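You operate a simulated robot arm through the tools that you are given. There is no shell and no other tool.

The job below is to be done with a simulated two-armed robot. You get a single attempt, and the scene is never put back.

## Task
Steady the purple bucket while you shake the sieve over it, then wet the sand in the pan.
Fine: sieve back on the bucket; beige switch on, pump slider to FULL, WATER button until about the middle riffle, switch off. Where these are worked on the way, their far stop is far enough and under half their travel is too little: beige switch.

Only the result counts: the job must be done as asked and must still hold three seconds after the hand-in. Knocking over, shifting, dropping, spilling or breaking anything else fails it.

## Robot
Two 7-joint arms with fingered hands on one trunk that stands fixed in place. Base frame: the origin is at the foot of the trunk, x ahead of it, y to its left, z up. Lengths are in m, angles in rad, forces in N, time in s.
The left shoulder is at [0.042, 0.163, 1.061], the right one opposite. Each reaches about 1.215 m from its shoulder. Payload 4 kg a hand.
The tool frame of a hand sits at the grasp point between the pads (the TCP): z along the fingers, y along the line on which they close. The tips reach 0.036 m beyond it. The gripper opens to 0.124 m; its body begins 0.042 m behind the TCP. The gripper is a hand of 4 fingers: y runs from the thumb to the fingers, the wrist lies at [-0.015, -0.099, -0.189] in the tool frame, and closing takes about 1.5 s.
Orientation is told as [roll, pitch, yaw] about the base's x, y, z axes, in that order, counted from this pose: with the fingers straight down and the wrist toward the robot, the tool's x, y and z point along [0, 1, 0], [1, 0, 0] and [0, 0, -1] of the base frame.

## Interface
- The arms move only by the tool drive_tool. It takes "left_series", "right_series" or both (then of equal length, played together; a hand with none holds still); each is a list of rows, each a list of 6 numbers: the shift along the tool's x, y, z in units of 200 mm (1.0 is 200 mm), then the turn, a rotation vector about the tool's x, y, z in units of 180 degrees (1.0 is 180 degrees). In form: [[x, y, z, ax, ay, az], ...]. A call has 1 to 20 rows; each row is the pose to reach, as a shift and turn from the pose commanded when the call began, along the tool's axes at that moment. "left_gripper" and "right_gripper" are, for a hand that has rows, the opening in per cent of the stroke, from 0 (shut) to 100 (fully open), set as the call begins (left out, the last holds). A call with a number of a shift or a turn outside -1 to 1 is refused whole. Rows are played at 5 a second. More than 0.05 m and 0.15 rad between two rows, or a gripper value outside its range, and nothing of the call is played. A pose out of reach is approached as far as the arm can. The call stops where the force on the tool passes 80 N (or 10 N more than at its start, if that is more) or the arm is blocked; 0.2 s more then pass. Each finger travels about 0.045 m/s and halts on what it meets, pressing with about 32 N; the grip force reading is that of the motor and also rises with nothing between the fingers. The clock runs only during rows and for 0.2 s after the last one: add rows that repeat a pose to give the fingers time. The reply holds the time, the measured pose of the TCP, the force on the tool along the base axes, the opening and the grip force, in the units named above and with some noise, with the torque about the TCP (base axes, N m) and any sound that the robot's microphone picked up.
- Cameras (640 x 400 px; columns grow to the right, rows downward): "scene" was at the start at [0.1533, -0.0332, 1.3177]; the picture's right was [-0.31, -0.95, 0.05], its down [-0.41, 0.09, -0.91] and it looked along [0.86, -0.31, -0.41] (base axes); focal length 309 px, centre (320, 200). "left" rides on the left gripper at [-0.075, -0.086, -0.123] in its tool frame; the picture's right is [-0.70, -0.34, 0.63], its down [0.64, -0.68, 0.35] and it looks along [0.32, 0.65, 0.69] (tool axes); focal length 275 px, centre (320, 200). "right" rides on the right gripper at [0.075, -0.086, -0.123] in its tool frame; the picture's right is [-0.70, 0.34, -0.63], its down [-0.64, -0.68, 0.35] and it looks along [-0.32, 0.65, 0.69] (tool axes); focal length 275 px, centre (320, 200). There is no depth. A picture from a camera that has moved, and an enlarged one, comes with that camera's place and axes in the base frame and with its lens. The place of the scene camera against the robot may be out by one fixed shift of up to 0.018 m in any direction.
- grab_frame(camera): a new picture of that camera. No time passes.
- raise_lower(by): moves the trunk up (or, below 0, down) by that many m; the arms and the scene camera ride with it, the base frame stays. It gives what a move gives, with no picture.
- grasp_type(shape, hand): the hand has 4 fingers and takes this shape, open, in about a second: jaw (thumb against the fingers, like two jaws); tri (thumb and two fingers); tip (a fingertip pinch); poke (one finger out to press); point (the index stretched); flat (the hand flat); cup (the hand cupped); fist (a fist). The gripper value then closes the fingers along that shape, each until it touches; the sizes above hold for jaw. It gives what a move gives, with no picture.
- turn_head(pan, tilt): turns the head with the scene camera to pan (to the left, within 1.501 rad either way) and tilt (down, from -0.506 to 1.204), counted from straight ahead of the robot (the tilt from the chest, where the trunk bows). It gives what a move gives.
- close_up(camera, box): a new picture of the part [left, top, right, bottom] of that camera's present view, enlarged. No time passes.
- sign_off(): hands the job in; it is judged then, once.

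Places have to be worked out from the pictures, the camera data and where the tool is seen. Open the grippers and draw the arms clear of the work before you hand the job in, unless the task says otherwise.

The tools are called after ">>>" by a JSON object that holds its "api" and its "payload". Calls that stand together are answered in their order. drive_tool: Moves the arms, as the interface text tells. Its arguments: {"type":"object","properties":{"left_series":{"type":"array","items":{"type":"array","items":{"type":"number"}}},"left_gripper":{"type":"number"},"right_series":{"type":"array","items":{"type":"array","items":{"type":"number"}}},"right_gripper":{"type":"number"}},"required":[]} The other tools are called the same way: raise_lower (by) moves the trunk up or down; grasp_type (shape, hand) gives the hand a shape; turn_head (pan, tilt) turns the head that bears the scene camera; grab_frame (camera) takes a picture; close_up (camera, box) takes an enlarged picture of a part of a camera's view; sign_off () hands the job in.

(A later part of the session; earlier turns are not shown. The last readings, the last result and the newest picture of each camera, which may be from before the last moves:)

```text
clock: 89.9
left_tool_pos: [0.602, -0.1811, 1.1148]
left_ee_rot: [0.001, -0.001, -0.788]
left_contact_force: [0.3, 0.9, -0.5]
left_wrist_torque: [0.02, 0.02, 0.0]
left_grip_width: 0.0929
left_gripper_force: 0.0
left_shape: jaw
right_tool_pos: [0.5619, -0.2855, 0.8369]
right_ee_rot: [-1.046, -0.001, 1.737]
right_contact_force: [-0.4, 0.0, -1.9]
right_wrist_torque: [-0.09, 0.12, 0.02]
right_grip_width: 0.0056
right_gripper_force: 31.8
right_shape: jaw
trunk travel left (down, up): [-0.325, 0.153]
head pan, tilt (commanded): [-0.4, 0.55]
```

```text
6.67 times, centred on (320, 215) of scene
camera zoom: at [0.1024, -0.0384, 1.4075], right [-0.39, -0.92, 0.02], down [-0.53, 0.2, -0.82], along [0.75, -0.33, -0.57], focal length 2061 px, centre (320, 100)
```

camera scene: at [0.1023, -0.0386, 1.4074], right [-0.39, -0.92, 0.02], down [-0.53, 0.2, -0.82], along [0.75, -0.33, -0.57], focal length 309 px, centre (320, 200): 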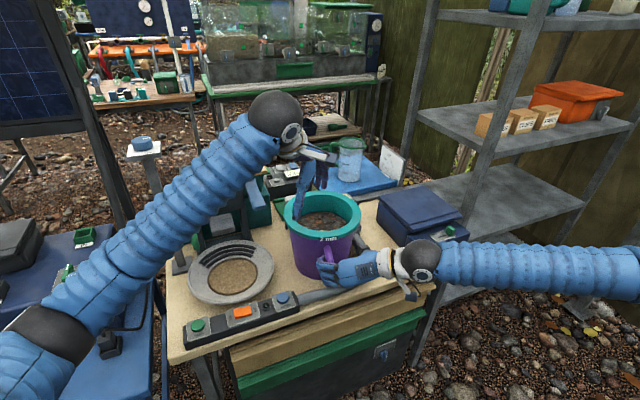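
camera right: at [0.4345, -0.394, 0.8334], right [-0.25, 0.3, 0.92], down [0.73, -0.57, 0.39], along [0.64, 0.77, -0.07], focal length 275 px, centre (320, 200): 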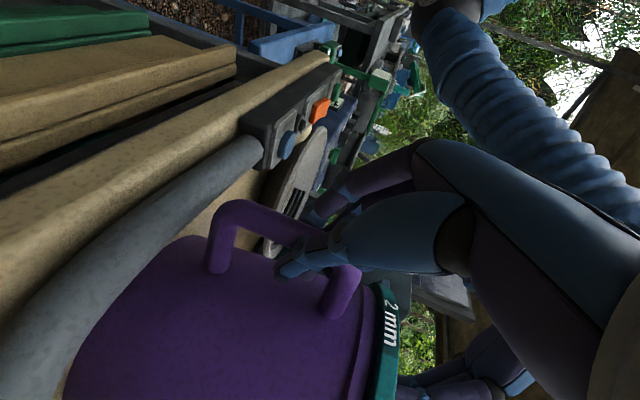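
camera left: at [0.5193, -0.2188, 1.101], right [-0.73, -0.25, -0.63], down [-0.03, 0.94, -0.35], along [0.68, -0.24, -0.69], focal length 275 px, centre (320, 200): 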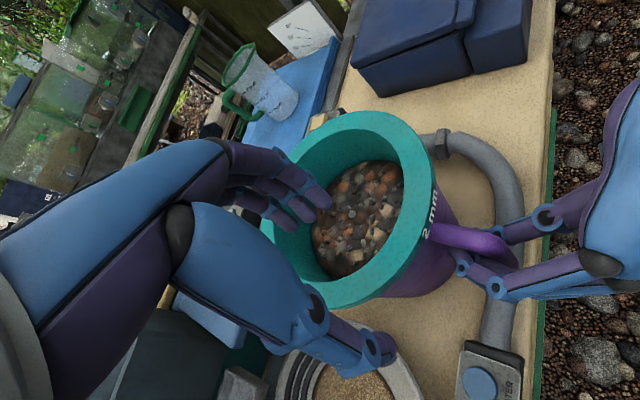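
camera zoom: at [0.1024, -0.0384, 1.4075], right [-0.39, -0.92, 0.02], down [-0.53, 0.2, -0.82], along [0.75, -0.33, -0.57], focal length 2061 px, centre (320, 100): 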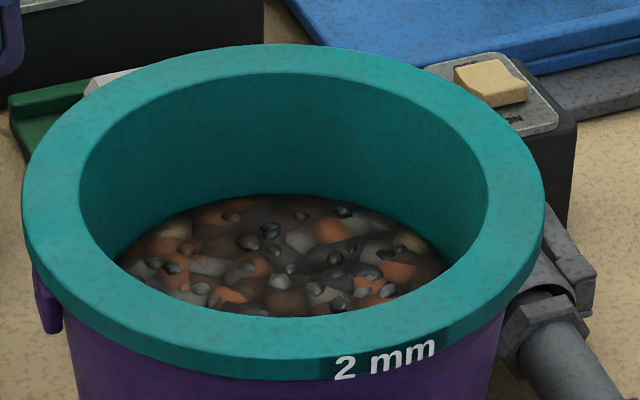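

The bed looks the same as before this extra shaking, with mesh showing at the rim, so the fines are through and the sieve is back on the bucket. I open the right hand and draw it back from the handle.

>>> {"api": "drive_tool", "payload": {"right_series": [[0, 0, 0, 0, 0, 0], [0, 0, 0, 0, 0, 0], [0, 0, 0, 0, 0, 0], [0, 0, 0, 0, 0, 0], [0, 0, 0, 0, 0, 0], [0, 0, 0, 0, 0, 0], [0, 0, 0, 0, 0, 0], [0, 0, 0, 0, 0, 0]], "right_gripper": 80}}

>>> {"api": "close_up", "payload": {"camera": "left", "box": [400, 170, 640, 330]}}

>>> {"api": "close_up", "payload": {"camera": "scene", "box": [250, 170, 450, 300]}}

```text
clock: 91.7
left_tool_pos: [0.6017, -0.1815, 1.1139]
left_ee_rot: [-0.001, -0.001, -0.785]
left_contact_force: [-0.1, -0.3, -0.5]
left_wrist_torque: [0.01, 0.04, 0.01]
left_grip_width: 0.093
left_gripper_force: 0.1
left_shape: jaw
right_tool_pos: [0.5619, -0.2861, 0.8358]
right_ee_rot: [-1.046, -0.001, 1.737]
right_contact_force: [1.0, 1.4, -0.2]
right_wrist_torque: [0.04, -0.03, 0.01]
right_grip_width: 0.0994
right_gripper_force: 0.0
right_shape: jaw
trunk travel left (down, up): [-0.325, 0.153]
head pan, tilt (commanded): [-0.4, 0.55]
```

```text
2.50 times, centred on (520, 250) of left
camera zoom: at [0.4885, -0.1727, 1.2376], right [-0.73, -0.25, -0.63], down [-0.03, 0.94, -0.35], along [0.68, -0.24, -0.69], focal length 688 px, centre (-180, 75)
```

zoom: 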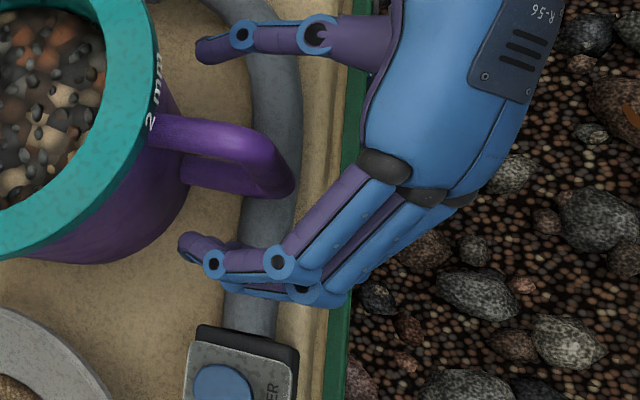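

```text
3.08 times, centred on (350, 235) of scene
camera zoom: at [0.1025, -0.0385, 1.4074], right [-0.39, -0.92, 0.02], down [-0.53, 0.2, -0.82], along [0.75, -0.33, -0.57], focal length 951 px, centre (228, 92)
```

zoom: 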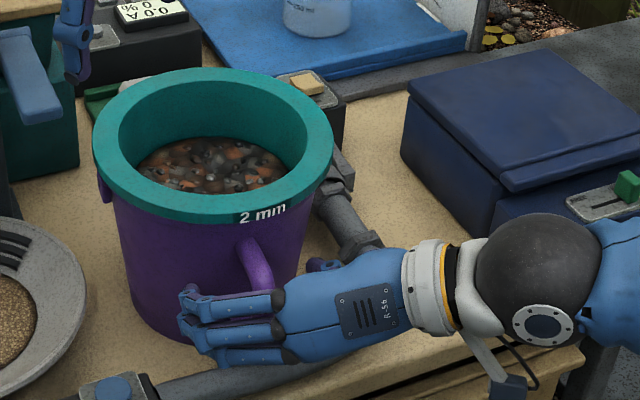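

The bar is free and the bucket stayed put. I back the right hand off 6 cm and then raise it.

>>> {"api": "drive_tool", "payload": {"right_series": [[0, 0, -0.1, 0, 0, 0], [0, 0, -0.2, 0, 0, 0], [0, 0, -0.3, 0, 0, 0], [-0.144, 0, -0.383, 0, 0, 0], [-0.289, 0, -0.467, 0, 0, 0], [-0.433, 0, -0.55, 0, 0, 0]]}}

>>> {"api": "grab_frame", "payload": {"camera": "scene"}}

>>> {"api": "grab_frame", "payload": {"camera": "left"}}

```text
clock: 93.1
left_tool_pos: [0.602, -0.1814, 1.1153]
left_ee_rot: [0.002, 0.0, -0.787]
left_contact_force: [0.4, 0.7, -0.4]
left_wrist_torque: [0.02, -0.03, -0.03]
left_grip_width: 0.0928
left_gripper_force: 0.0
left_shape: jaw
right_tool_pos: [0.5084, -0.2936, 0.967]
right_ee_rot: [-1.048, 0.001, 1.739]
right_contact_force: [-0.1, -0.6, 0.0]
right_wrist_torque: [0.01, 0.01, 0.03]
right_grip_width: 0.0992
right_gripper_force: 0.0
right_shape: jaw
trunk travel left (down, up): [-0.325, 0.153]
head pan, tilt (commanded): [-0.4, 0.55]
```

```text
taken
camera scene: at [0.1024, -0.038, 1.4075], right [-0.39, -0.92, 0.02], down [-0.53, 0.2, -0.82], along [0.75, -0.33, -0.57], focal length 309 px, centre (320, 200)
```

scene: 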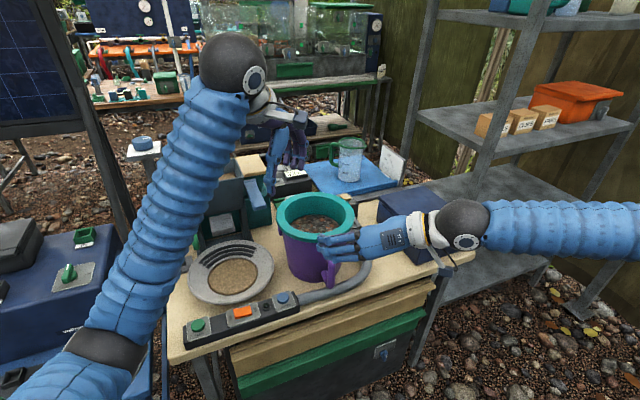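

```text
taken
camera left: at [0.4883, -0.1722, 1.2378], right [-0.73, -0.25, -0.63], down [-0.03, 0.94, -0.35], along [0.68, -0.24, -0.69], focal length 275 px, centre (320, 200)
```

left: 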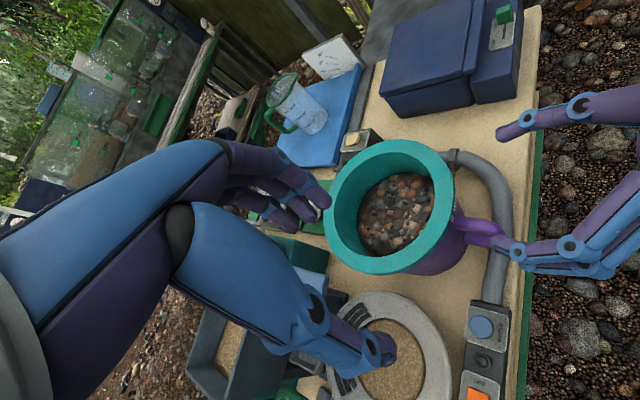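

Both hands are clear of the bucket. I now swing the right hand up and to the right, back to fingers-down, ready for the panel behind the bucket.

>>> {"api": "drive_tool", "payload": {"right_series": [[-0.0566, -0.0607, 0.0227, 0.0191, 0.0162, 0.0331], [-0.1132, -0.1215, 0.0453, 0.0382, 0.0323, 0.0661], [-0.1698, -0.1822, 0.068, 0.0573, 0.0485, 0.0992], [-0.2264, -0.2429, 0.0907, 0.0764, 0.0647, 0.1323], [-0.283, -0.3037, 0.1133, 0.0955, 0.0808, 0.1653], [-0.3396, -0.3644, 0.136, 0.1146, 0.097, 0.1984], [-0.3962, -0.4251, 0.1587, 0.1337, 0.1132, 0.2315], [-0.4528, -0.4859, 0.1813, 0.1527, 0.1293, 0.2645], [-0.5094, -0.5466, 0.204, 0.1718, 0.1455, 0.2976], [-0.566, -0.6073, 0.2267, 0.1909, 0.1617, 0.3307], [-0.6226, -0.6681, 0.2493, 0.21, 0.1778, 0.3637], [-0.6792, -0.7288, 0.272, 0.2291, 0.194, 0.3968], [-0.7358, -0.7895, 0.2947, 0.2482, 0.2102, 0.4299], [-0.7924, -0.8503, 0.3173, 0.2673, 0.2263, 0.4629], [-0.849, -0.911, 0.34, 0.2864, 0.2425, 0.496]]}}

>>> {"api": "grab_frame", "payload": {"camera": "right"}}

>>> {"api": "grab_frame", "payload": {"camera": "scene"}}

```text
clock: 96.3
left_tool_pos: [0.6035, -0.1818, 1.1142]
left_ee_rot: [0.0, -0.001, -0.787]
left_contact_force: [0.7, -0.6, 0.2]
left_wrist_torque: [-0.03, 0.0, 0.0]
left_grip_width: 0.093
left_gripper_force: 0.0
left_shape: jaw
right_tool_pos: [0.6837, -0.449, 1.0784]
right_ee_rot: [0.001, 0.001, -0.001]
right_contact_force: [0.3, -0.5, 0.4]
right_wrist_torque: [-0.01, 0.01, -0.03]
right_grip_width: 0.0991
right_gripper_force: 0.2
right_shape: jaw
trunk travel left (down, up): [-0.325, 0.153]
head pan, tilt (commanded): [-0.4, 0.55]
```

```text
taken
camera right: at [0.5977, -0.3752, 1.2029], right [0.34, -0.7, 0.63], down [-0.68, -0.64, -0.35], along [0.65, -0.32, -0.69], focal length 275 px, centre (320, 200)
```

right: 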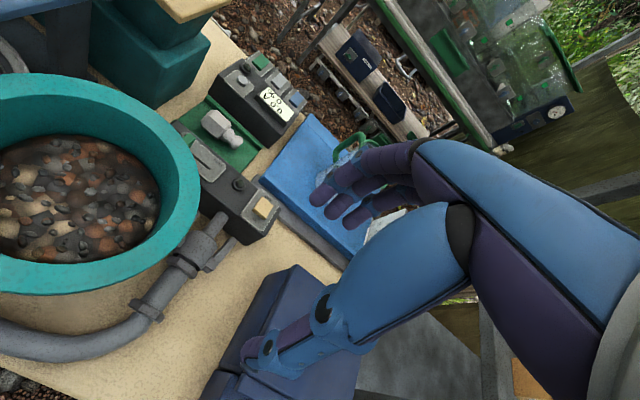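

```text
taken
camera scene: at [0.1031, -0.0385, 1.4074], right [-0.39, -0.92, 0.02], down [-0.53, 0.2, -0.82], along [0.75, -0.33, -0.57], focal length 309 px, centre (320, 200)
```

scene: 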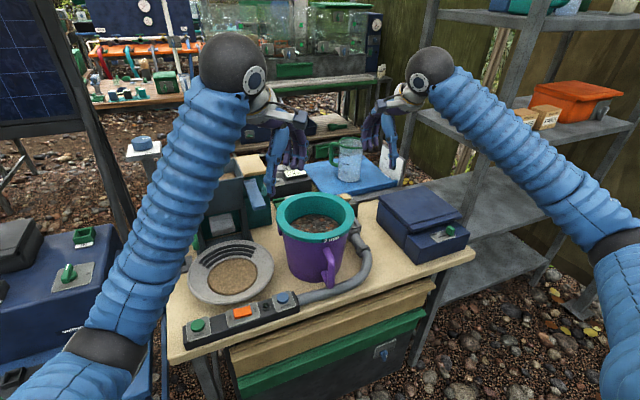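

Good; the right hand is up with fingers down and sees the whole panel. I set the right hand to "poke" and look at the panel and at where the poking finger is.

>>> {"api": "grasp_type", "payload": {"shape": "poke", "hand": "right"}}

>>> {"api": "grab_frame", "payload": {"camera": "right"}}

>>> {"api": "close_up", "payload": {"camera": "right", "box": [160, 60, 320, 260]}}

>>> {"api": "close_up", "payload": {"camera": "scene", "box": [340, 80, 440, 200]}}

>>> {"api": "close_up", "payload": {"camera": "left", "box": [280, 100, 640, 325]}}

```text
clock: 97.2
left_tool_pos: [0.6024, -0.1805, 1.1139]
left_ee_rot: [0.0, 0.0, -0.784]
left_contact_force: [0.2, 0.1, 0.0]
left_wrist_torque: [-0.01, 0.0, 0.01]
left_grip_width: 0.0927
left_gripper_force: 0.1
left_shape: jaw
right_tool_pos: [0.6825, -0.4497, 1.0778]
right_ee_rot: [0.0, -0.001, 0.0]
right_contact_force: [-0.5, -0.6, 1.1]
right_wrist_torque: [0.0, 0.03, 0.02]
right_grip_width: 0.0002
right_gripper_force: 0.1
right_shape: poke
trunk travel left (down, up): [-0.325, 0.153]
head pan, tilt (commanded): [-0.4, 0.55]
```

```text
taken
camera right: at [0.597, -0.3749, 1.2025], right [0.34, -0.7, 0.63], down [-0.68, -0.65, -0.35], along [0.65, -0.31, -0.69], focal length 275 px, centre (320, 200)
```

right: 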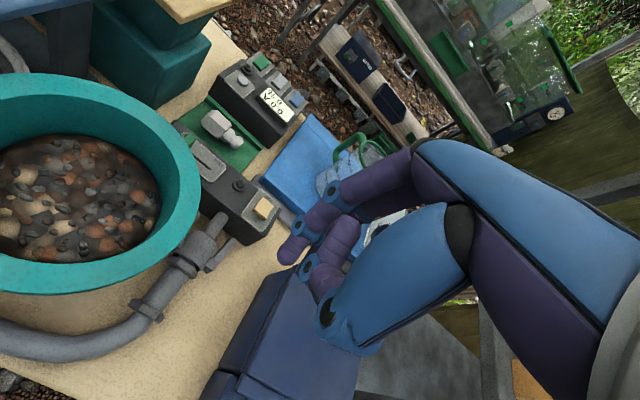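

```text
2.00 times, centred on (240, 160) of right
camera zoom: at [0.597, -0.3749, 1.2025], right [0.34, -0.7, 0.63], down [-0.68, -0.65, -0.35], along [0.65, -0.31, -0.69], focal length 551 px, centre (480, 280)
```

zoom: 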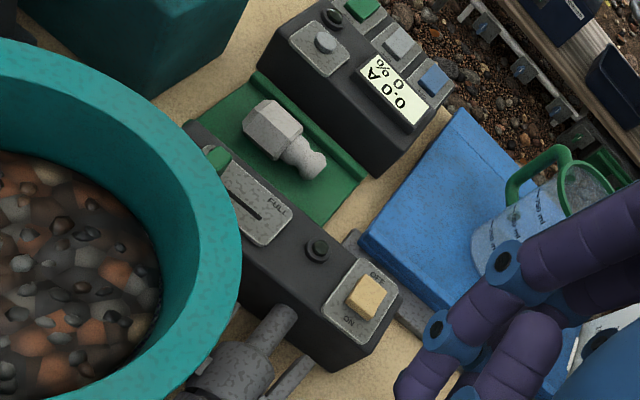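

```text
3.33 times, centred on (390, 140) of scene
camera zoom: at [0.1027, -0.0385, 1.4074], right [-0.39, -0.92, 0.02], down [-0.53, 0.2, -0.82], along [0.75, -0.33, -0.57], focal length 1031 px, centre (87, 400)
```

zoom: 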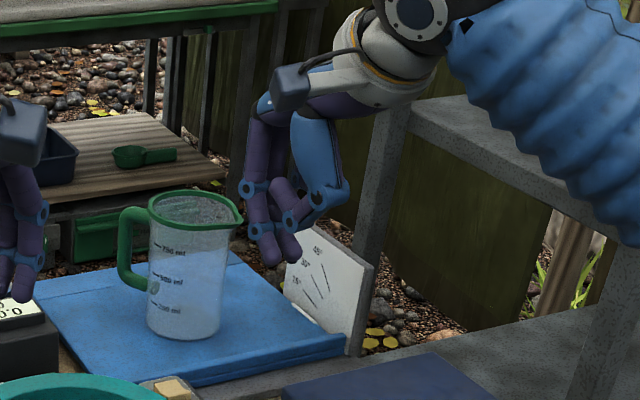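

```text
1.78 times, centred on (460, 212) of left
camera zoom: at [0.4886, -0.1727, 1.2375], right [-0.73, -0.25, -0.63], down [-0.03, 0.94, -0.35], along [0.68, -0.24, -0.69], focal length 489 px, centre (71, 178)
```

zoom: 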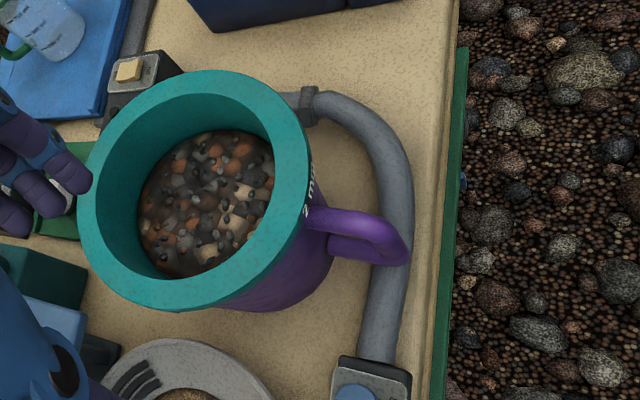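

The poking finger seems to end close to the tool axis. I zoom in on the fingertip and on the switch and slider to measure them.

>>> {"api": "close_up", "payload": {"camera": "right", "box": [260, 180, 360, 300]}}

>>> {"api": "close_up", "payload": {"camera": "right", "box": [170, 110, 290, 250]}}

>>> {"api": "close_up", "payload": {"camera": "scene", "box": [340, 120, 390, 170]}}

```text
3.33 times, centred on (310, 240) of right
camera zoom: at [0.597, -0.3749, 1.2025], right [0.34, -0.7, 0.63], down [-0.68, -0.65, -0.35], along [0.65, -0.31, -0.69], focal length 918 px, centre (353, 67)
```

zoom: 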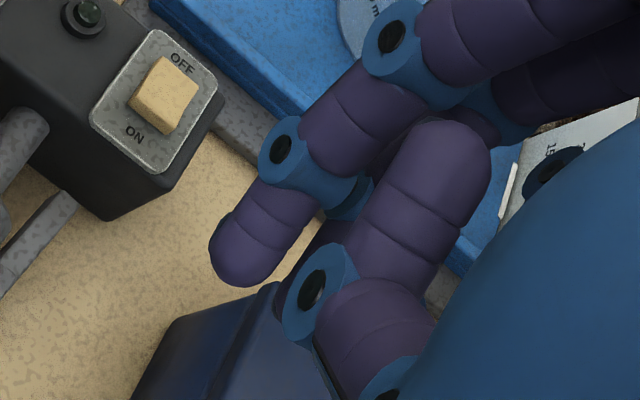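

```text
2.86 times, centred on (230, 180) of right
camera zoom: at [0.597, -0.3749, 1.2025], right [0.34, -0.7, 0.63], down [-0.68, -0.65, -0.35], along [0.65, -0.31, -0.69], focal length 786 px, centre (577, 257)
```

zoom: 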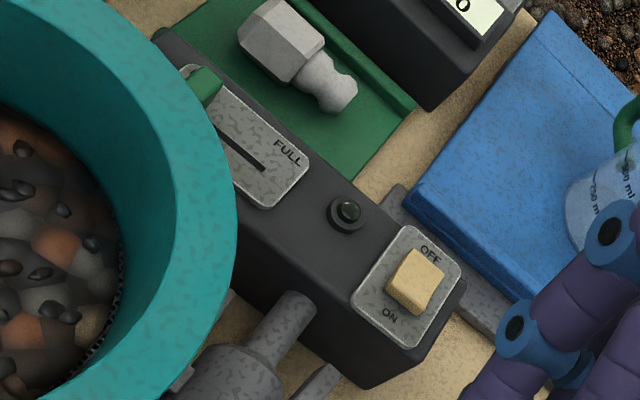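

```text
8.00 times, centred on (365, 145) of scene
camera zoom: at [0.1027, -0.0385, 1.4074], right [-0.39, -0.92, 0.02], down [-0.53, 0.2, -0.82], along [0.75, -0.33, -0.57], focal length 2474 px, centre (-40, 640)
```

zoom: 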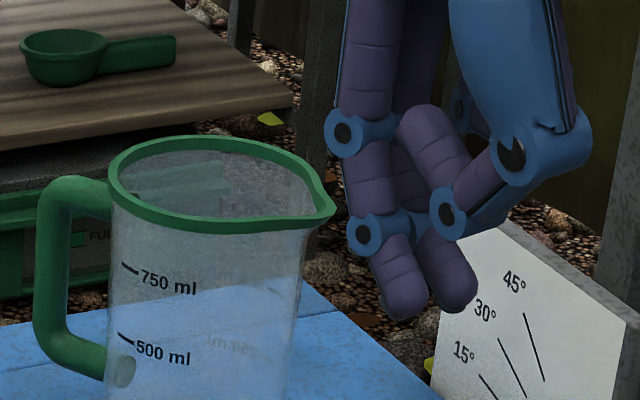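

The poking fingertip is at about TCP + (0.007, 0, 0.033) in the tool frame, but the thumb tip sits close beside it. I try the "point" shape to see if the index sticks out more clearly.

>>> {"api": "grasp_type", "payload": {"shape": "point", "hand": "right"}}

>>> {"api": "close_up", "payload": {"camera": "scene", "box": [340, 120, 390, 170]}}

>>> {"api": "grab_frame", "payload": {"camera": "right"}}

>>> {"api": "close_up", "payload": {"camera": "scene", "box": [340, 80, 440, 200]}}

```text
clock: 98.1
left_tool_pos: [0.6025, -0.1811, 1.1136]
left_ee_rot: [0.0, 0.0, -0.784]
left_contact_force: [0.8, 0.0, -0.3]
left_wrist_torque: [0.02, 0.0, 0.0]
left_grip_width: 0.0931
left_gripper_force: 0.1
left_shape: jaw
right_tool_pos: [0.6827, -0.4491, 1.0799]
right_ee_rot: [0.0, 0.0, 0.003]
right_contact_force: [-0.1, -0.1, 0.5]
right_wrist_torque: [-0.03, 0.04, -0.02]
right_grip_width: 0.1162
right_gripper_force: 0.1
right_shape: point
trunk travel left (down, up): [-0.325, 0.153]
head pan, tilt (commanded): [-0.4, 0.55]
```

```text
8.00 times, centred on (365, 145) of scene
camera zoom: at [0.1026, -0.0385, 1.4074], right [-0.39, -0.92, 0.02], down [-0.53, 0.2, -0.82], along [0.75, -0.33, -0.57], focal length 2474 px, centre (-40, 640)
```

zoom: 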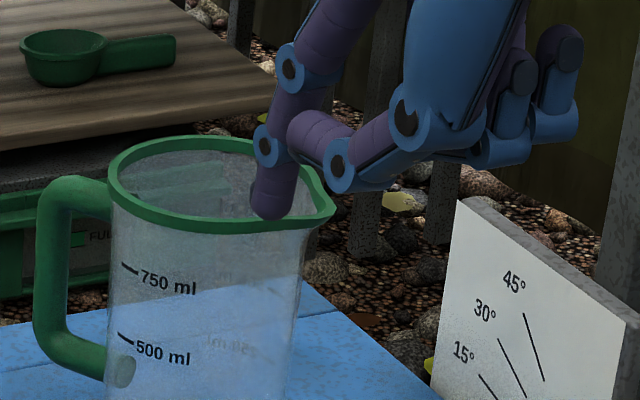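

```text
taken
camera right: at [0.5969, -0.3749, 1.2025], right [0.34, -0.7, 0.63], down [-0.68, -0.65, -0.35], along [0.65, -0.31, -0.69], focal length 275 px, centre (320, 200)
```

right: 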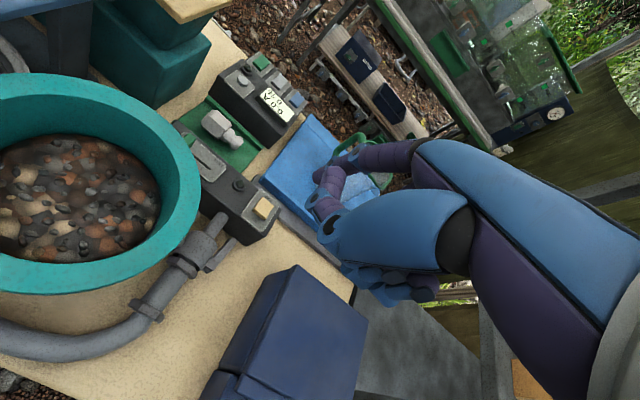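

```text
3.33 times, centred on (390, 140) of scene
camera zoom: at [0.1026, -0.0385, 1.4074], right [-0.39, -0.92, 0.02], down [-0.53, 0.2, -0.82], along [0.75, -0.33, -0.57], focal length 1031 px, centre (87, 400)
```

zoom: 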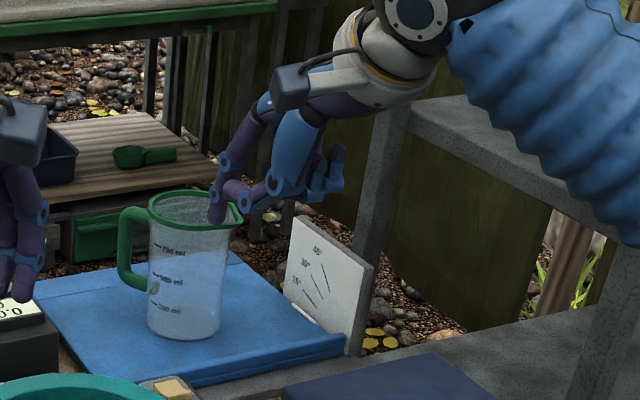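

In "point" the other fingers fold away and the tip stands free. I zoom in to locate this fingertip.

>>> {"api": "close_up", "payload": {"camera": "right", "box": [290, 130, 390, 250]}}

>>> {"api": "close_up", "payload": {"camera": "left", "box": [280, 0, 640, 225]}}

```text
3.33 times, centred on (340, 190) of right
camera zoom: at [0.5969, -0.3749, 1.2025], right [0.34, -0.7, 0.63], down [-0.68, -0.65, -0.35], along [0.65, -0.31, -0.69], focal length 918 px, centre (253, 233)
```

zoom: 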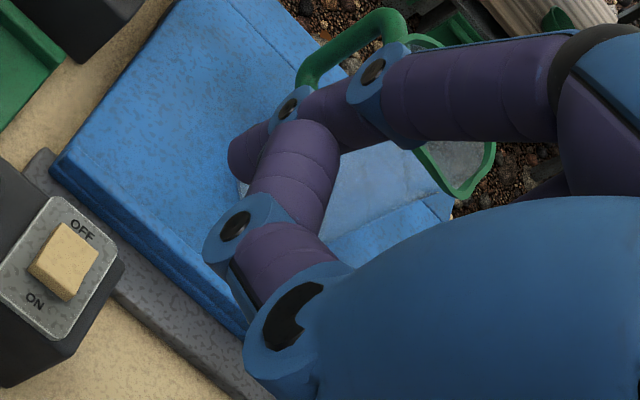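

```text
1.78 times, centred on (460, 112) of left
camera zoom: at [0.4885, -0.1727, 1.2376], right [-0.73, -0.25, -0.63], down [-0.03, 0.94, -0.35], along [0.68, -0.24, -0.69], focal length 489 px, centre (71, 356)
```

zoom: 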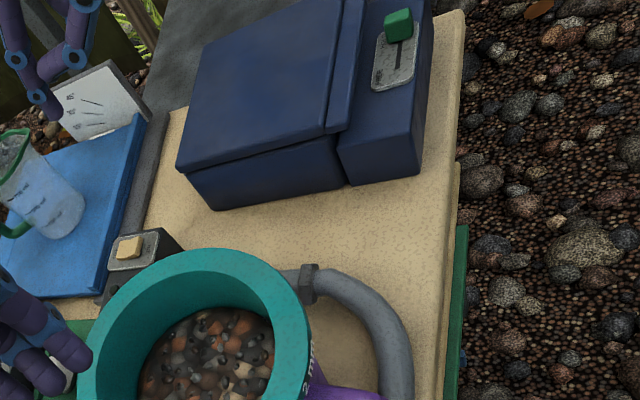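

The pointing fingertip is about (0.081 forward, 0.012 left, 0.037 below) from the TCP, with everything else well above it. I place the switch's ON side near (0.842, -0.463, 0.82), so I bring the tip to a few centimetres above it.

>>> {"api": "drive_tool", "payload": {"right_series": [[-0.03, 0.1, 0.15, 0, 0, 0], [-0.06, 0.2, 0.3, 0, 0, 0], [-0.09, 0.3, 0.45, 0, 0, 0], [-0.12, 0.38, 0.6, 0, 0, 0], [-0.13, 0.39, 0.75, 0, 0, 0]]}}

>>> {"api": "grab_frame", "payload": {"camera": "right"}}

>>> {"api": "close_up", "payload": {"camera": "scene", "box": [320, 150, 420, 230]}}

>>> {"api": "close_up", "payload": {"camera": "left", "box": [280, 60, 440, 160]}}

```text
clock: 99.3
left_tool_pos: [0.6018, -0.1813, 1.1135]
left_ee_rot: [0.0, -0.001, -0.787]
left_contact_force: [0.1, -0.7, 0.3]
left_wrist_torque: [0.0, 0.0, 0.03]
left_grip_width: 0.0929
left_gripper_force: 0.1
left_shape: jaw
right_tool_pos: [0.7613, -0.4777, 0.9276]
right_ee_rot: [0.001, 0.001, 0.002]
right_contact_force: [-1.0, -1.1, -0.8]
right_wrist_torque: [0.0, 0.03, 0.03]
right_grip_width: 0.1161
right_gripper_force: 0.0
right_shape: point
trunk travel left (down, up): [-0.325, 0.153]
head pan, tilt (commanded): [-0.4, 0.55]
```

```text
taken
camera right: at [0.676, -0.4023, 1.0514], right [0.34, -0.7, 0.63], down [-0.68, -0.65, -0.35], along [0.65, -0.31, -0.69], focal length 275 px, centre (320, 200)
```

right: 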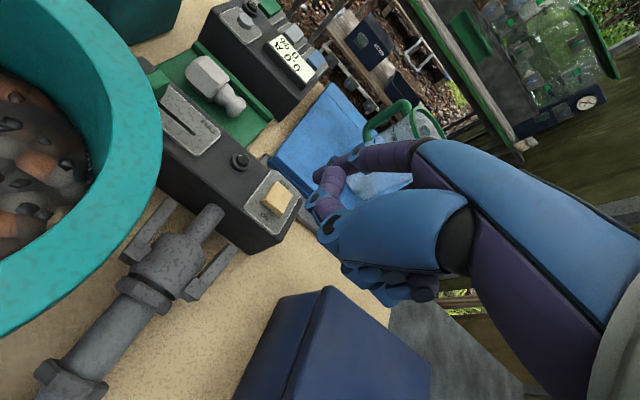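

```text
5.00 times, centred on (370, 190) of scene
camera zoom: at [0.1027, -0.0389, 1.4074], right [-0.39, -0.92, 0.02], down [-0.53, 0.2, -0.82], along [0.75, -0.33, -0.57], focal length 1546 px, centre (70, 250)
```

zoom: 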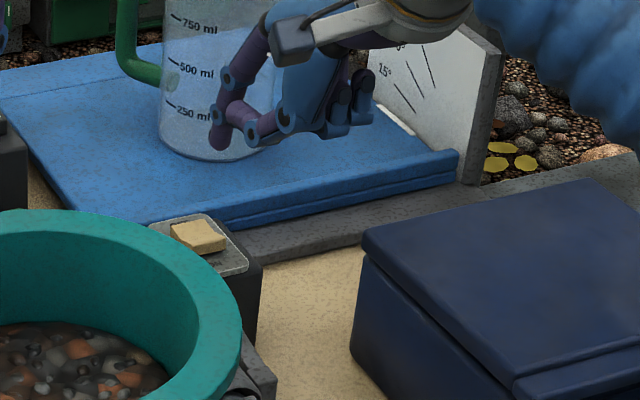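

```text
4.00 times, centred on (360, 110) of left
camera zoom: at [0.4886, -0.173, 1.2374], right [-0.73, -0.25, -0.63], down [-0.03, 0.94, -0.35], along [0.68, -0.24, -0.69], focal length 1101 px, centre (160, 560)
```

zoom: 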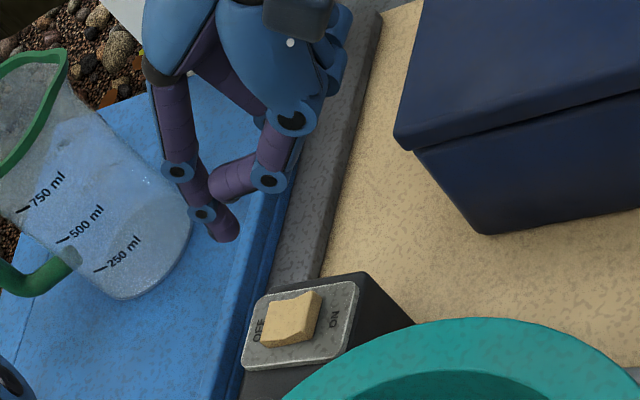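

The tip is right above the ON half of the rocker at roughly 6–7 cm height. I lower it 5 cm and look again.

>>> {"api": "drive_tool", "payload": {"right_series": [[0.005, 0, 0.08, 0, 0, 0], [0.01, 0, 0.16, 0, 0, 0], [0.015, 0, 0.24, 0, 0, 0]]}}

>>> {"api": "close_up", "payload": {"camera": "right", "box": [240, 130, 360, 250]}}

>>> {"api": "close_up", "payload": {"camera": "scene", "box": [330, 170, 390, 230]}}

>>> {"api": "close_up", "payload": {"camera": "left", "box": [300, 90, 420, 160]}}

```text
clock: 100.1
left_tool_pos: [0.6037, -0.182, 1.113]
left_ee_rot: [0.001, 0.001, -0.785]
left_contact_force: [-0.1, 0.2, 0.4]
left_wrist_torque: [-0.01, -0.01, 0.02]
left_grip_width: 0.0929
left_gripper_force: 0.1
left_shape: jaw
right_tool_pos: [0.7613, -0.4744, 0.8797]
right_ee_rot: [-0.001, 0.0, 0.0]
right_contact_force: [-0.5, 0.6, 0.8]
right_wrist_torque: [0.0, -0.02, 0.02]
right_grip_width: 0.1161
right_gripper_force: 0.2
right_shape: point
trunk travel left (down, up): [-0.325, 0.153]
head pan, tilt (commanded): [-0.4, 0.55]
```

```text
3.33 times, centred on (300, 190) of right
camera zoom: at [0.6761, -0.3992, 1.0034], right [0.34, -0.7, 0.63], down [-0.68, -0.64, -0.35], along [0.65, -0.32, -0.69], focal length 918 px, centre (387, 233)
```

zoom: 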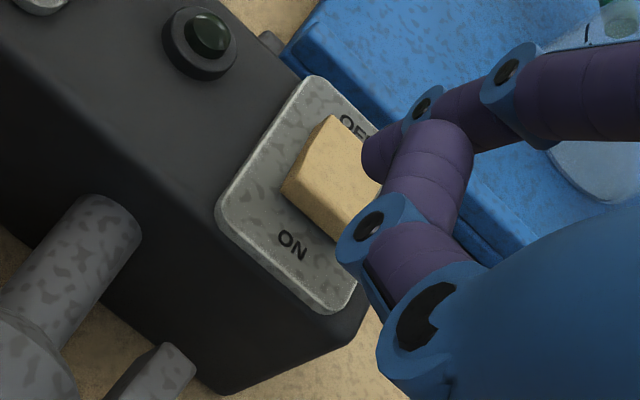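

```text
6.67 times, centred on (360, 200) of scene
camera zoom: at [0.1028, -0.0388, 1.4074], right [-0.39, -0.92, 0.02], down [-0.53, 0.2, -0.82], along [0.75, -0.33, -0.57], focal length 2061 px, centre (53, 200)
```

zoom: 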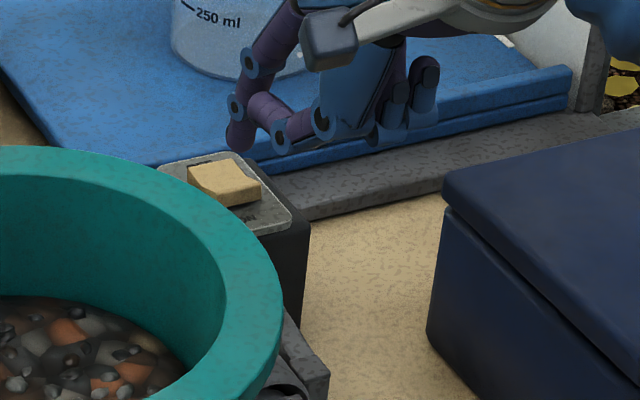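

```text
5.33 times, centred on (360, 125) of left
camera zoom: at [0.4887, -0.1729, 1.2374], right [-0.73, -0.25, -0.63], down [-0.03, 0.94, -0.35], along [0.68, -0.24, -0.69], focal length 1468 px, centre (107, 600)
```

zoom: 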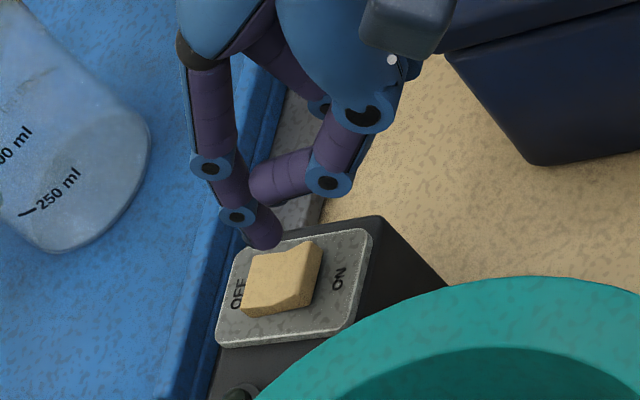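

The tip hovers 2 cm above, close to the rocker's middle; I shift 4 mm toward the ON end and go down in small steps while watching the force.

>>> {"api": "drive_tool", "payload": {"right_series": [[0, -0.02, 0.02, 0, 0, 0], [0, -0.02, 0.05, 0, 0, 0], [0, -0.02, 0.07, 0, 0, 0]]}}

>>> {"api": "close_up", "payload": {"camera": "right", "box": [240, 130, 360, 250]}}

>>> {"api": "close_up", "payload": {"camera": "left", "box": [300, 90, 420, 160]}}

```text
clock: 100.9
left_tool_pos: [0.6021, -0.1828, 1.1132]
left_ee_rot: [-0.001, -0.001, -0.785]
left_contact_force: [0.2, -0.2, 0.5]
left_wrist_torque: [0.0, -0.01, 0.0]
left_grip_width: 0.0929
left_gripper_force: 0.0
left_shape: jaw
right_tool_pos: [0.7563, -0.4739, 0.8679]
right_ee_rot: [0.001, 0.001, 0.0]
right_contact_force: [0.1, 0.4, -0.6]
right_wrist_torque: [-0.04, 0.04, 0.0]
right_grip_width: 0.1163
right_gripper_force: 0.1
right_shape: point
trunk travel left (down, up): [-0.325, 0.153]
head pan, tilt (commanded): [-0.4, 0.55]
```

```text
3.33 times, centred on (300, 190) of right
camera zoom: at [0.6719, -0.3991, 0.991], right [0.34, -0.7, 0.63], down [-0.68, -0.65, -0.35], along [0.65, -0.32, -0.69], focal length 918 px, centre (387, 233)
```

zoom: 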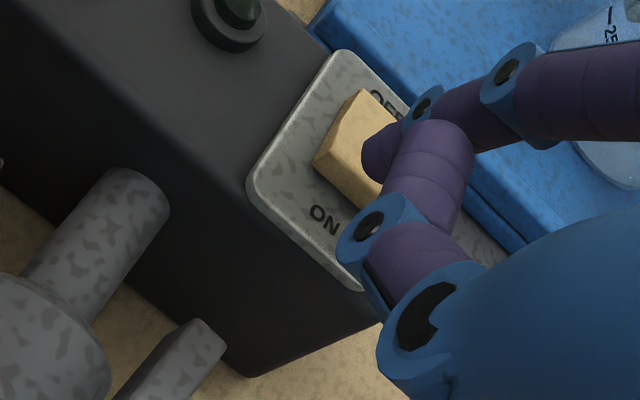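

```text
5.33 times, centred on (360, 125) of left
camera zoom: at [0.4885, -0.1727, 1.2376], right [-0.73, -0.25, -0.63], down [-0.03, 0.94, -0.35], along [0.68, -0.24, -0.69], focal length 1468 px, centre (107, 600)
```

zoom: 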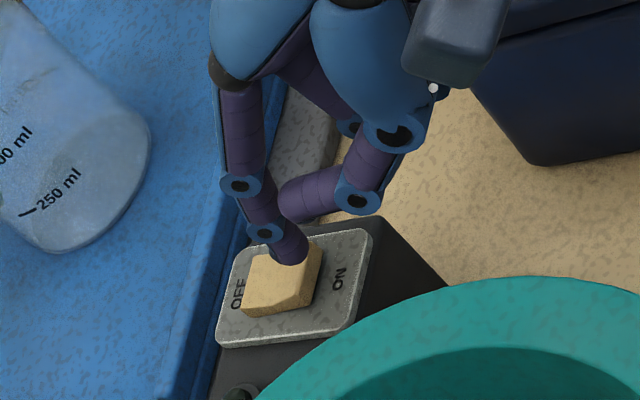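

The tip is just above the ON end. I press down in small steps.

>>> {"api": "drive_tool", "payload": {"right_series": [[0, 0, 0.02, 0, 0, 0], [0, 0, 0.04, 0, 0, 0]]}}

>>> {"api": "close_up", "payload": {"camera": "left", "box": [300, 90, 420, 160]}}

```text
clock: 101.5
left_tool_pos: [0.602, -0.1828, 1.1134]
left_ee_rot: [0.0, -0.001, -0.785]
left_contact_force: [-0.2, -0.4, -0.1]
left_wrist_torque: [0.03, 0.06, -0.01]
left_grip_width: 0.0928
left_gripper_force: 0.0
left_shape: jaw
right_tool_pos: [0.756, -0.4735, 0.8573]
right_ee_rot: [0.001, 0.002, 0.001]
right_contact_force: [0.1, -0.6, -0.4]
right_wrist_torque: [0.0, 0.01, 0.0]
right_grip_width: 0.116
right_gripper_force: 0.1
right_shape: point
trunk travel left (down, up): [-0.325, 0.153]
head pan, tilt (commanded): [-0.4, 0.55]
```

```text
5.33 times, centred on (360, 125) of left
camera zoom: at [0.4885, -0.1726, 1.2376], right [-0.73, -0.25, -0.63], down [-0.03, 0.94, -0.35], along [0.68, -0.24, -0.69], focal length 1468 px, centre (107, 600)
```

zoom: 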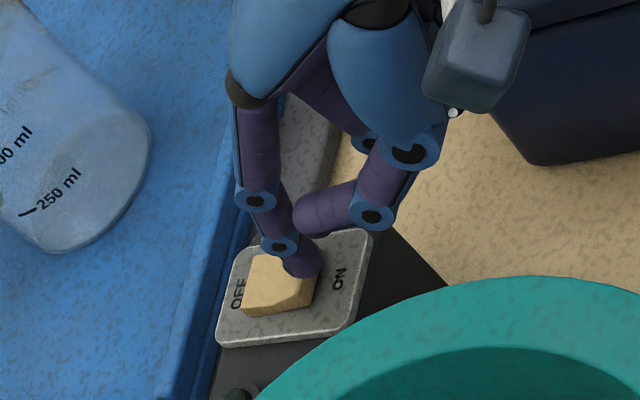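

No contact yet; I continue down.

>>> {"api": "drive_tool", "payload": {"right_series": [[0, 0.01, 0.02, 0, 0, 0], [0, 0.01, 0.04, 0, 0, 0]]}}

>>> {"api": "close_up", "payload": {"camera": "left", "box": [300, 90, 420, 160]}}

>>> {"api": "close_up", "payload": {"camera": "right", "box": [240, 130, 360, 250]}}

```text
clock: 102.1
left_tool_pos: [0.6022, -0.1811, 1.1142]
left_ee_rot: [0.002, 0.0, -0.784]
left_contact_force: [-0.3, 0.3, -0.5]
left_wrist_torque: [0.06, -0.01, -0.01]
left_grip_width: 0.093
left_gripper_force: 0.1
left_shape: jaw
right_tool_pos: [0.7582, -0.4747, 0.8521]
right_ee_rot: [-0.001, 0.0, 0.001]
right_contact_force: [0.2, 0.3, 0.1]
right_wrist_torque: [0.03, -0.01, -0.01]
right_grip_width: 0.1163
right_gripper_force: 0.0
right_shape: point
trunk travel left (down, up): [-0.325, 0.153]
head pan, tilt (commanded): [-0.4, 0.55]
```

```text
5.33 times, centred on (360, 125) of left
camera zoom: at [0.4885, -0.1727, 1.2376], right [-0.73, -0.25, -0.63], down [-0.03, 0.94, -0.35], along [0.68, -0.24, -0.69], focal length 1468 px, centre (107, 600)
```

zoom: 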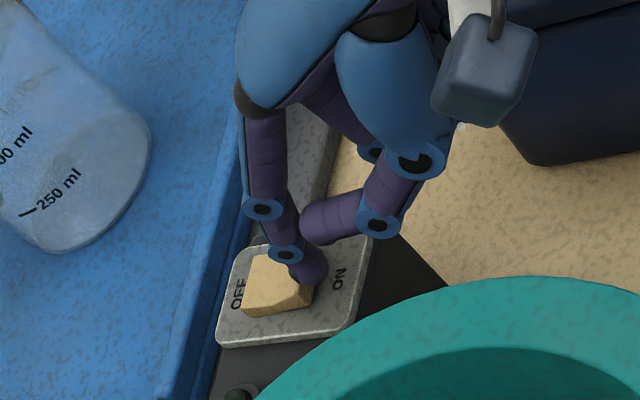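

```text
3.33 times, centred on (300, 190) of right
camera zoom: at [0.6728, -0.3991, 0.9752], right [0.34, -0.7, 0.63], down [-0.68, -0.65, -0.35], along [0.65, -0.32, -0.69], focal length 918 px, centre (387, 233)
```

zoom: 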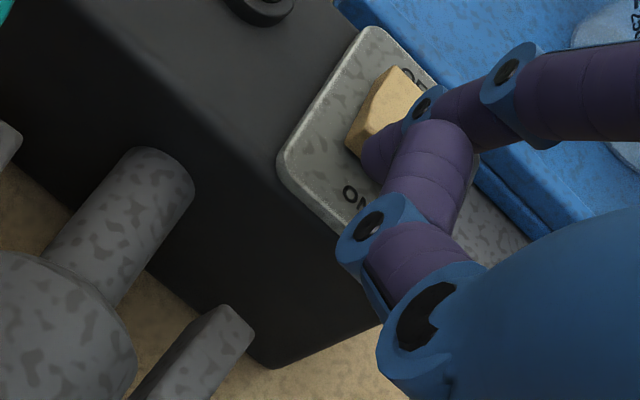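

Still no contact; the tip seems to be right at the outer edge of the ON end. I lift 1 cm, move 6 mm forward onto the ON half, and go down again.

>>> {"api": "drive_tool", "payload": {"right_series": [[0, 0, -0.05, 0, 0, 0], [0, 0.03, -0.05, 0, 0, 0], [0, 0.03, -0.02, 0, 0, 0], [0, 0.03, 0, 0, 0, 0]]}}

>>> {"api": "close_up", "payload": {"camera": "left", "box": [300, 90, 420, 160]}}

>>> {"api": "close_up", "payload": {"camera": "right", "box": [240, 130, 360, 250]}}

>>> {"api": "close_up", "payload": {"camera": "scene", "box": [335, 175, 375, 215]}}

```text
clock: 103.1
left_tool_pos: [0.6018, -0.1817, 1.1147]
left_ee_rot: [0.0, 0.0, -0.785]
left_contact_force: [0.2, -0.1, 0.3]
left_wrist_torque: [0.02, -0.01, -0.02]
left_grip_width: 0.093
left_gripper_force: 0.1
left_shape: jaw
right_tool_pos: [0.765, -0.4735, 0.8512]
right_ee_rot: [-0.001, 0.001, -0.001]
right_contact_force: [-1.1, -0.2, 1.0]
right_wrist_torque: [-0.01, -0.09, -0.02]
right_grip_width: 0.1162
right_gripper_force: 0.0
right_shape: point
trunk travel left (down, up): [-0.325, 0.153]
head pan, tilt (commanded): [-0.4, 0.55]
```

```text
5.33 times, centred on (360, 125) of left
camera zoom: at [0.4885, -0.1726, 1.2376], right [-0.73, -0.25, -0.63], down [-0.03, 0.94, -0.35], along [0.68, -0.24, -0.69], focal length 1468 px, centre (107, 600)
```

zoom: 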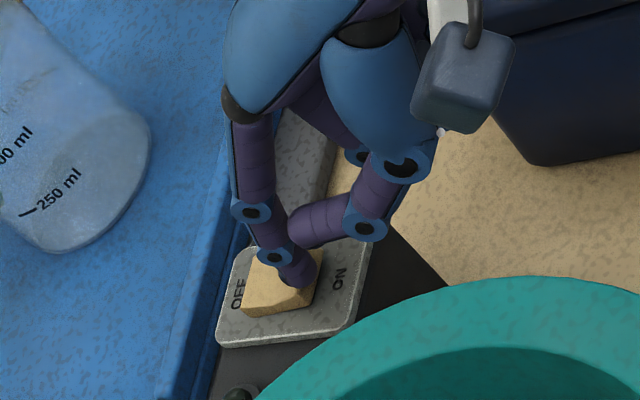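

```text
3.33 times, centred on (300, 190) of right
camera zoom: at [0.679, -0.3993, 0.9743], right [0.34, -0.7, 0.63], down [-0.68, -0.65, -0.35], along [0.65, -0.32, -0.69], focal length 918 px, centre (387, 233)
```

zoom: 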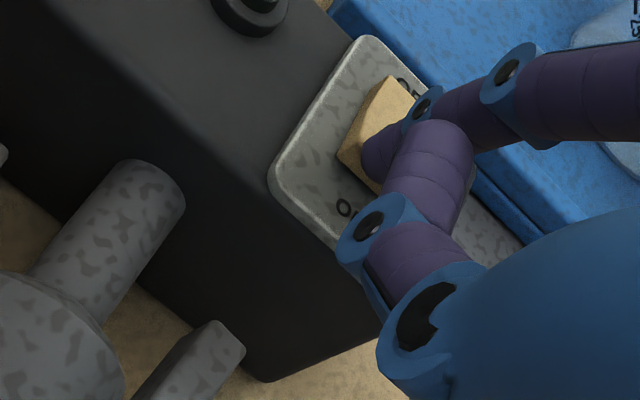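

```text
10.00 times, centred on (355, 195) of scene
camera zoom: at [0.1025, -0.0384, 1.4075], right [-0.39, -0.92, 0.02], down [-0.53, 0.2, -0.82], along [0.75, -0.33, -0.57], focal length 3092 px, centre (-30, 250)
```

zoom: 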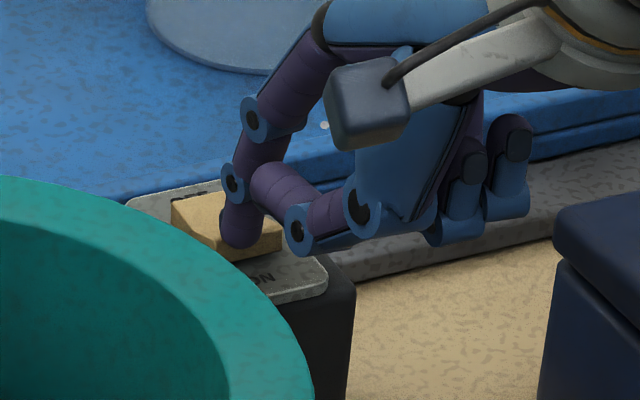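

The tip now rests on the ON half (force about 1 N). I press further down in steps.

>>> {"api": "drive_tool", "payload": {"right_series": [[0, 0, 0.015, 0, 0, 0], [0, 0, 0.03, 0, 0, 0]]}}

>>> {"api": "close_up", "payload": {"camera": "scene", "box": [335, 175, 375, 215]}}

>>> {"api": "close_up", "payload": {"camera": "left", "box": [300, 90, 420, 160]}}

```text
clock: 103.7
left_tool_pos: [0.6014, -0.1801, 1.1152]
left_ee_rot: [-0.001, 0.0, -0.786]
left_contact_force: [0.5, -0.2, -0.3]
left_wrist_torque: [0.0, -0.02, 0.02]
left_grip_width: 0.093
left_gripper_force: 0.1
left_shape: jaw
right_tool_pos: [0.7646, -0.4723, 0.8464]
right_ee_rot: [0.001, -0.002, 0.0]
right_contact_force: [-2.6, 0.1, 9.3]
right_wrist_torque: [0.13, -0.56, 0.03]
right_grip_width: 0.1162
right_gripper_force: 0.1
right_shape: point
trunk travel left (down, up): [-0.325, 0.153]
head pan, tilt (commanded): [-0.4, 0.55]
```

```text
10.00 times, centred on (355, 195) of scene
camera zoom: at [0.1014, -0.0381, 1.4077], right [-0.39, -0.92, 0.02], down [-0.53, 0.2, -0.82], along [0.75, -0.33, -0.57], focal length 3092 px, centre (-30, 250)
```

zoom: 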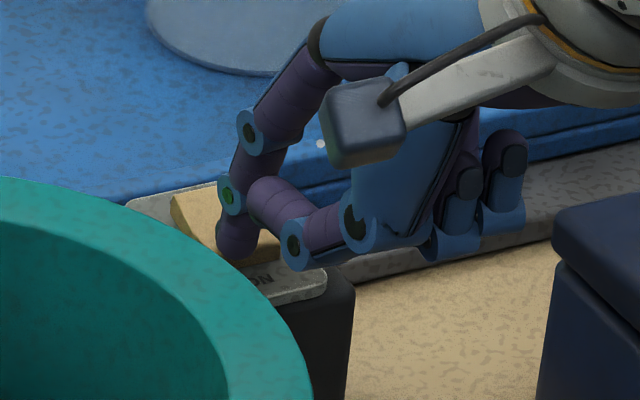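

```text
5.33 times, centred on (360, 125) of left
camera zoom: at [0.4875, -0.1724, 1.2382], right [-0.73, -0.25, -0.63], down [-0.03, 0.94, -0.35], along [0.68, -0.24, -0.69], focal length 1468 px, centre (107, 600)
```

zoom: 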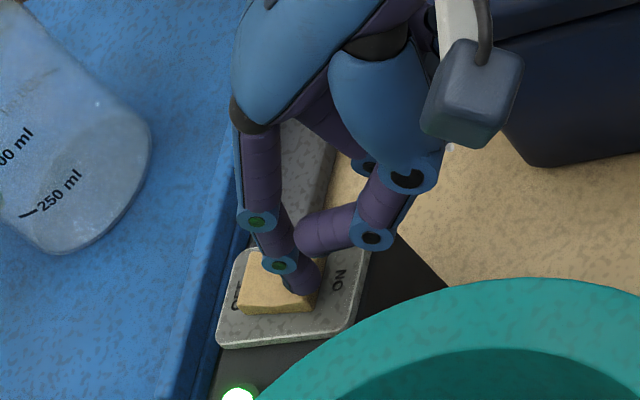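

The green lamp has come on and the rocker has tipped to ON. I press 2 mm more to be sure of the stop, then lift off.

>>> {"api": "drive_tool", "payload": {"right_series": [[0, 0, 0.01, 0, 0, 0], [0, 0, 0.01, 0, 0, 0], [0, 0, -0.05, 0, 0, 0], [0, 0, -0.15, 0, 0, 0], [0, 0, -0.3, 0, 0, 0]]}}

>>> {"api": "close_up", "payload": {"camera": "left", "box": [300, 90, 420, 160]}}

>>> {"api": "grab_frame", "payload": {"camera": "right"}}

>>> {"api": "close_up", "payload": {"camera": "right", "box": [150, 60, 310, 220]}}

```text
clock: 104.9
left_tool_pos: [0.6027, -0.1812, 1.1134]
left_ee_rot: [0.0, 0.0, -0.785]
left_contact_force: [0.4, -0.5, 0.7]
left_wrist_torque: [0.02, 0.01, -0.01]
left_grip_width: 0.0931
left_gripper_force: 0.0
left_shape: jaw
right_tool_pos: [0.7633, -0.4711, 0.904]
right_ee_rot: [-0.001, 0.001, 0.001]
right_contact_force: [-0.9, -0.3, 0.0]
right_wrist_torque: [-0.03, 0.0, 0.0]
right_grip_width: 0.0
right_gripper_force: 0.0
right_shape: point
trunk travel left (down, up): [-0.325, 0.153]
head pan, tilt (commanded): [-0.4, 0.55]
```

```text
5.33 times, centred on (360, 125) of left
camera zoom: at [0.4886, -0.1725, 1.2376], right [-0.73, -0.25, -0.63], down [-0.03, 0.94, -0.35], along [0.68, -0.24, -0.69], focal length 1468 px, centre (107, 600)
```

zoom: 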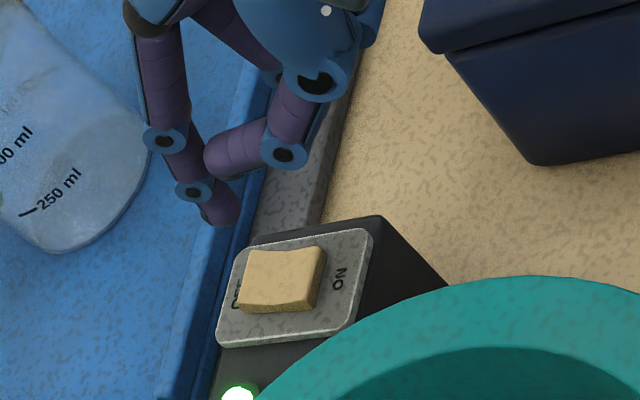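

```text
taken
camera right: at [0.6785, -0.3958, 1.0272], right [0.34, -0.7, 0.63], down [-0.68, -0.65, -0.34], along [0.65, -0.32, -0.69], focal length 275 px, centre (320, 200)
```

right: 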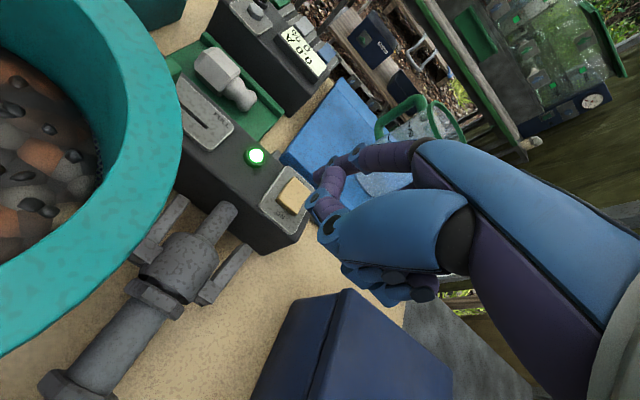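

```text
2.50 times, centred on (230, 140) of right
camera zoom: at [0.6785, -0.3958, 1.0272], right [0.34, -0.7, 0.63], down [-0.68, -0.65, -0.34], along [0.65, -0.32, -0.69], focal length 688 px, centre (545, 350)
```

zoom: 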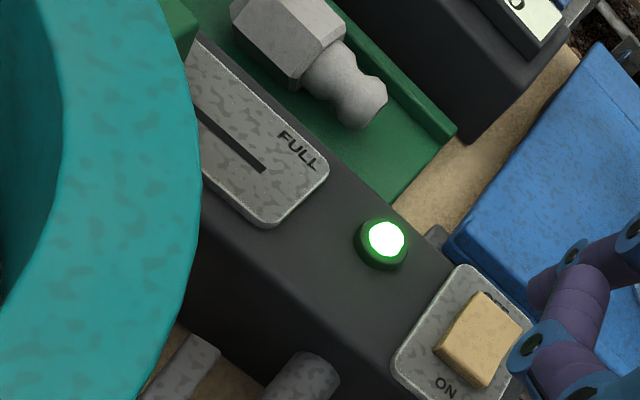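

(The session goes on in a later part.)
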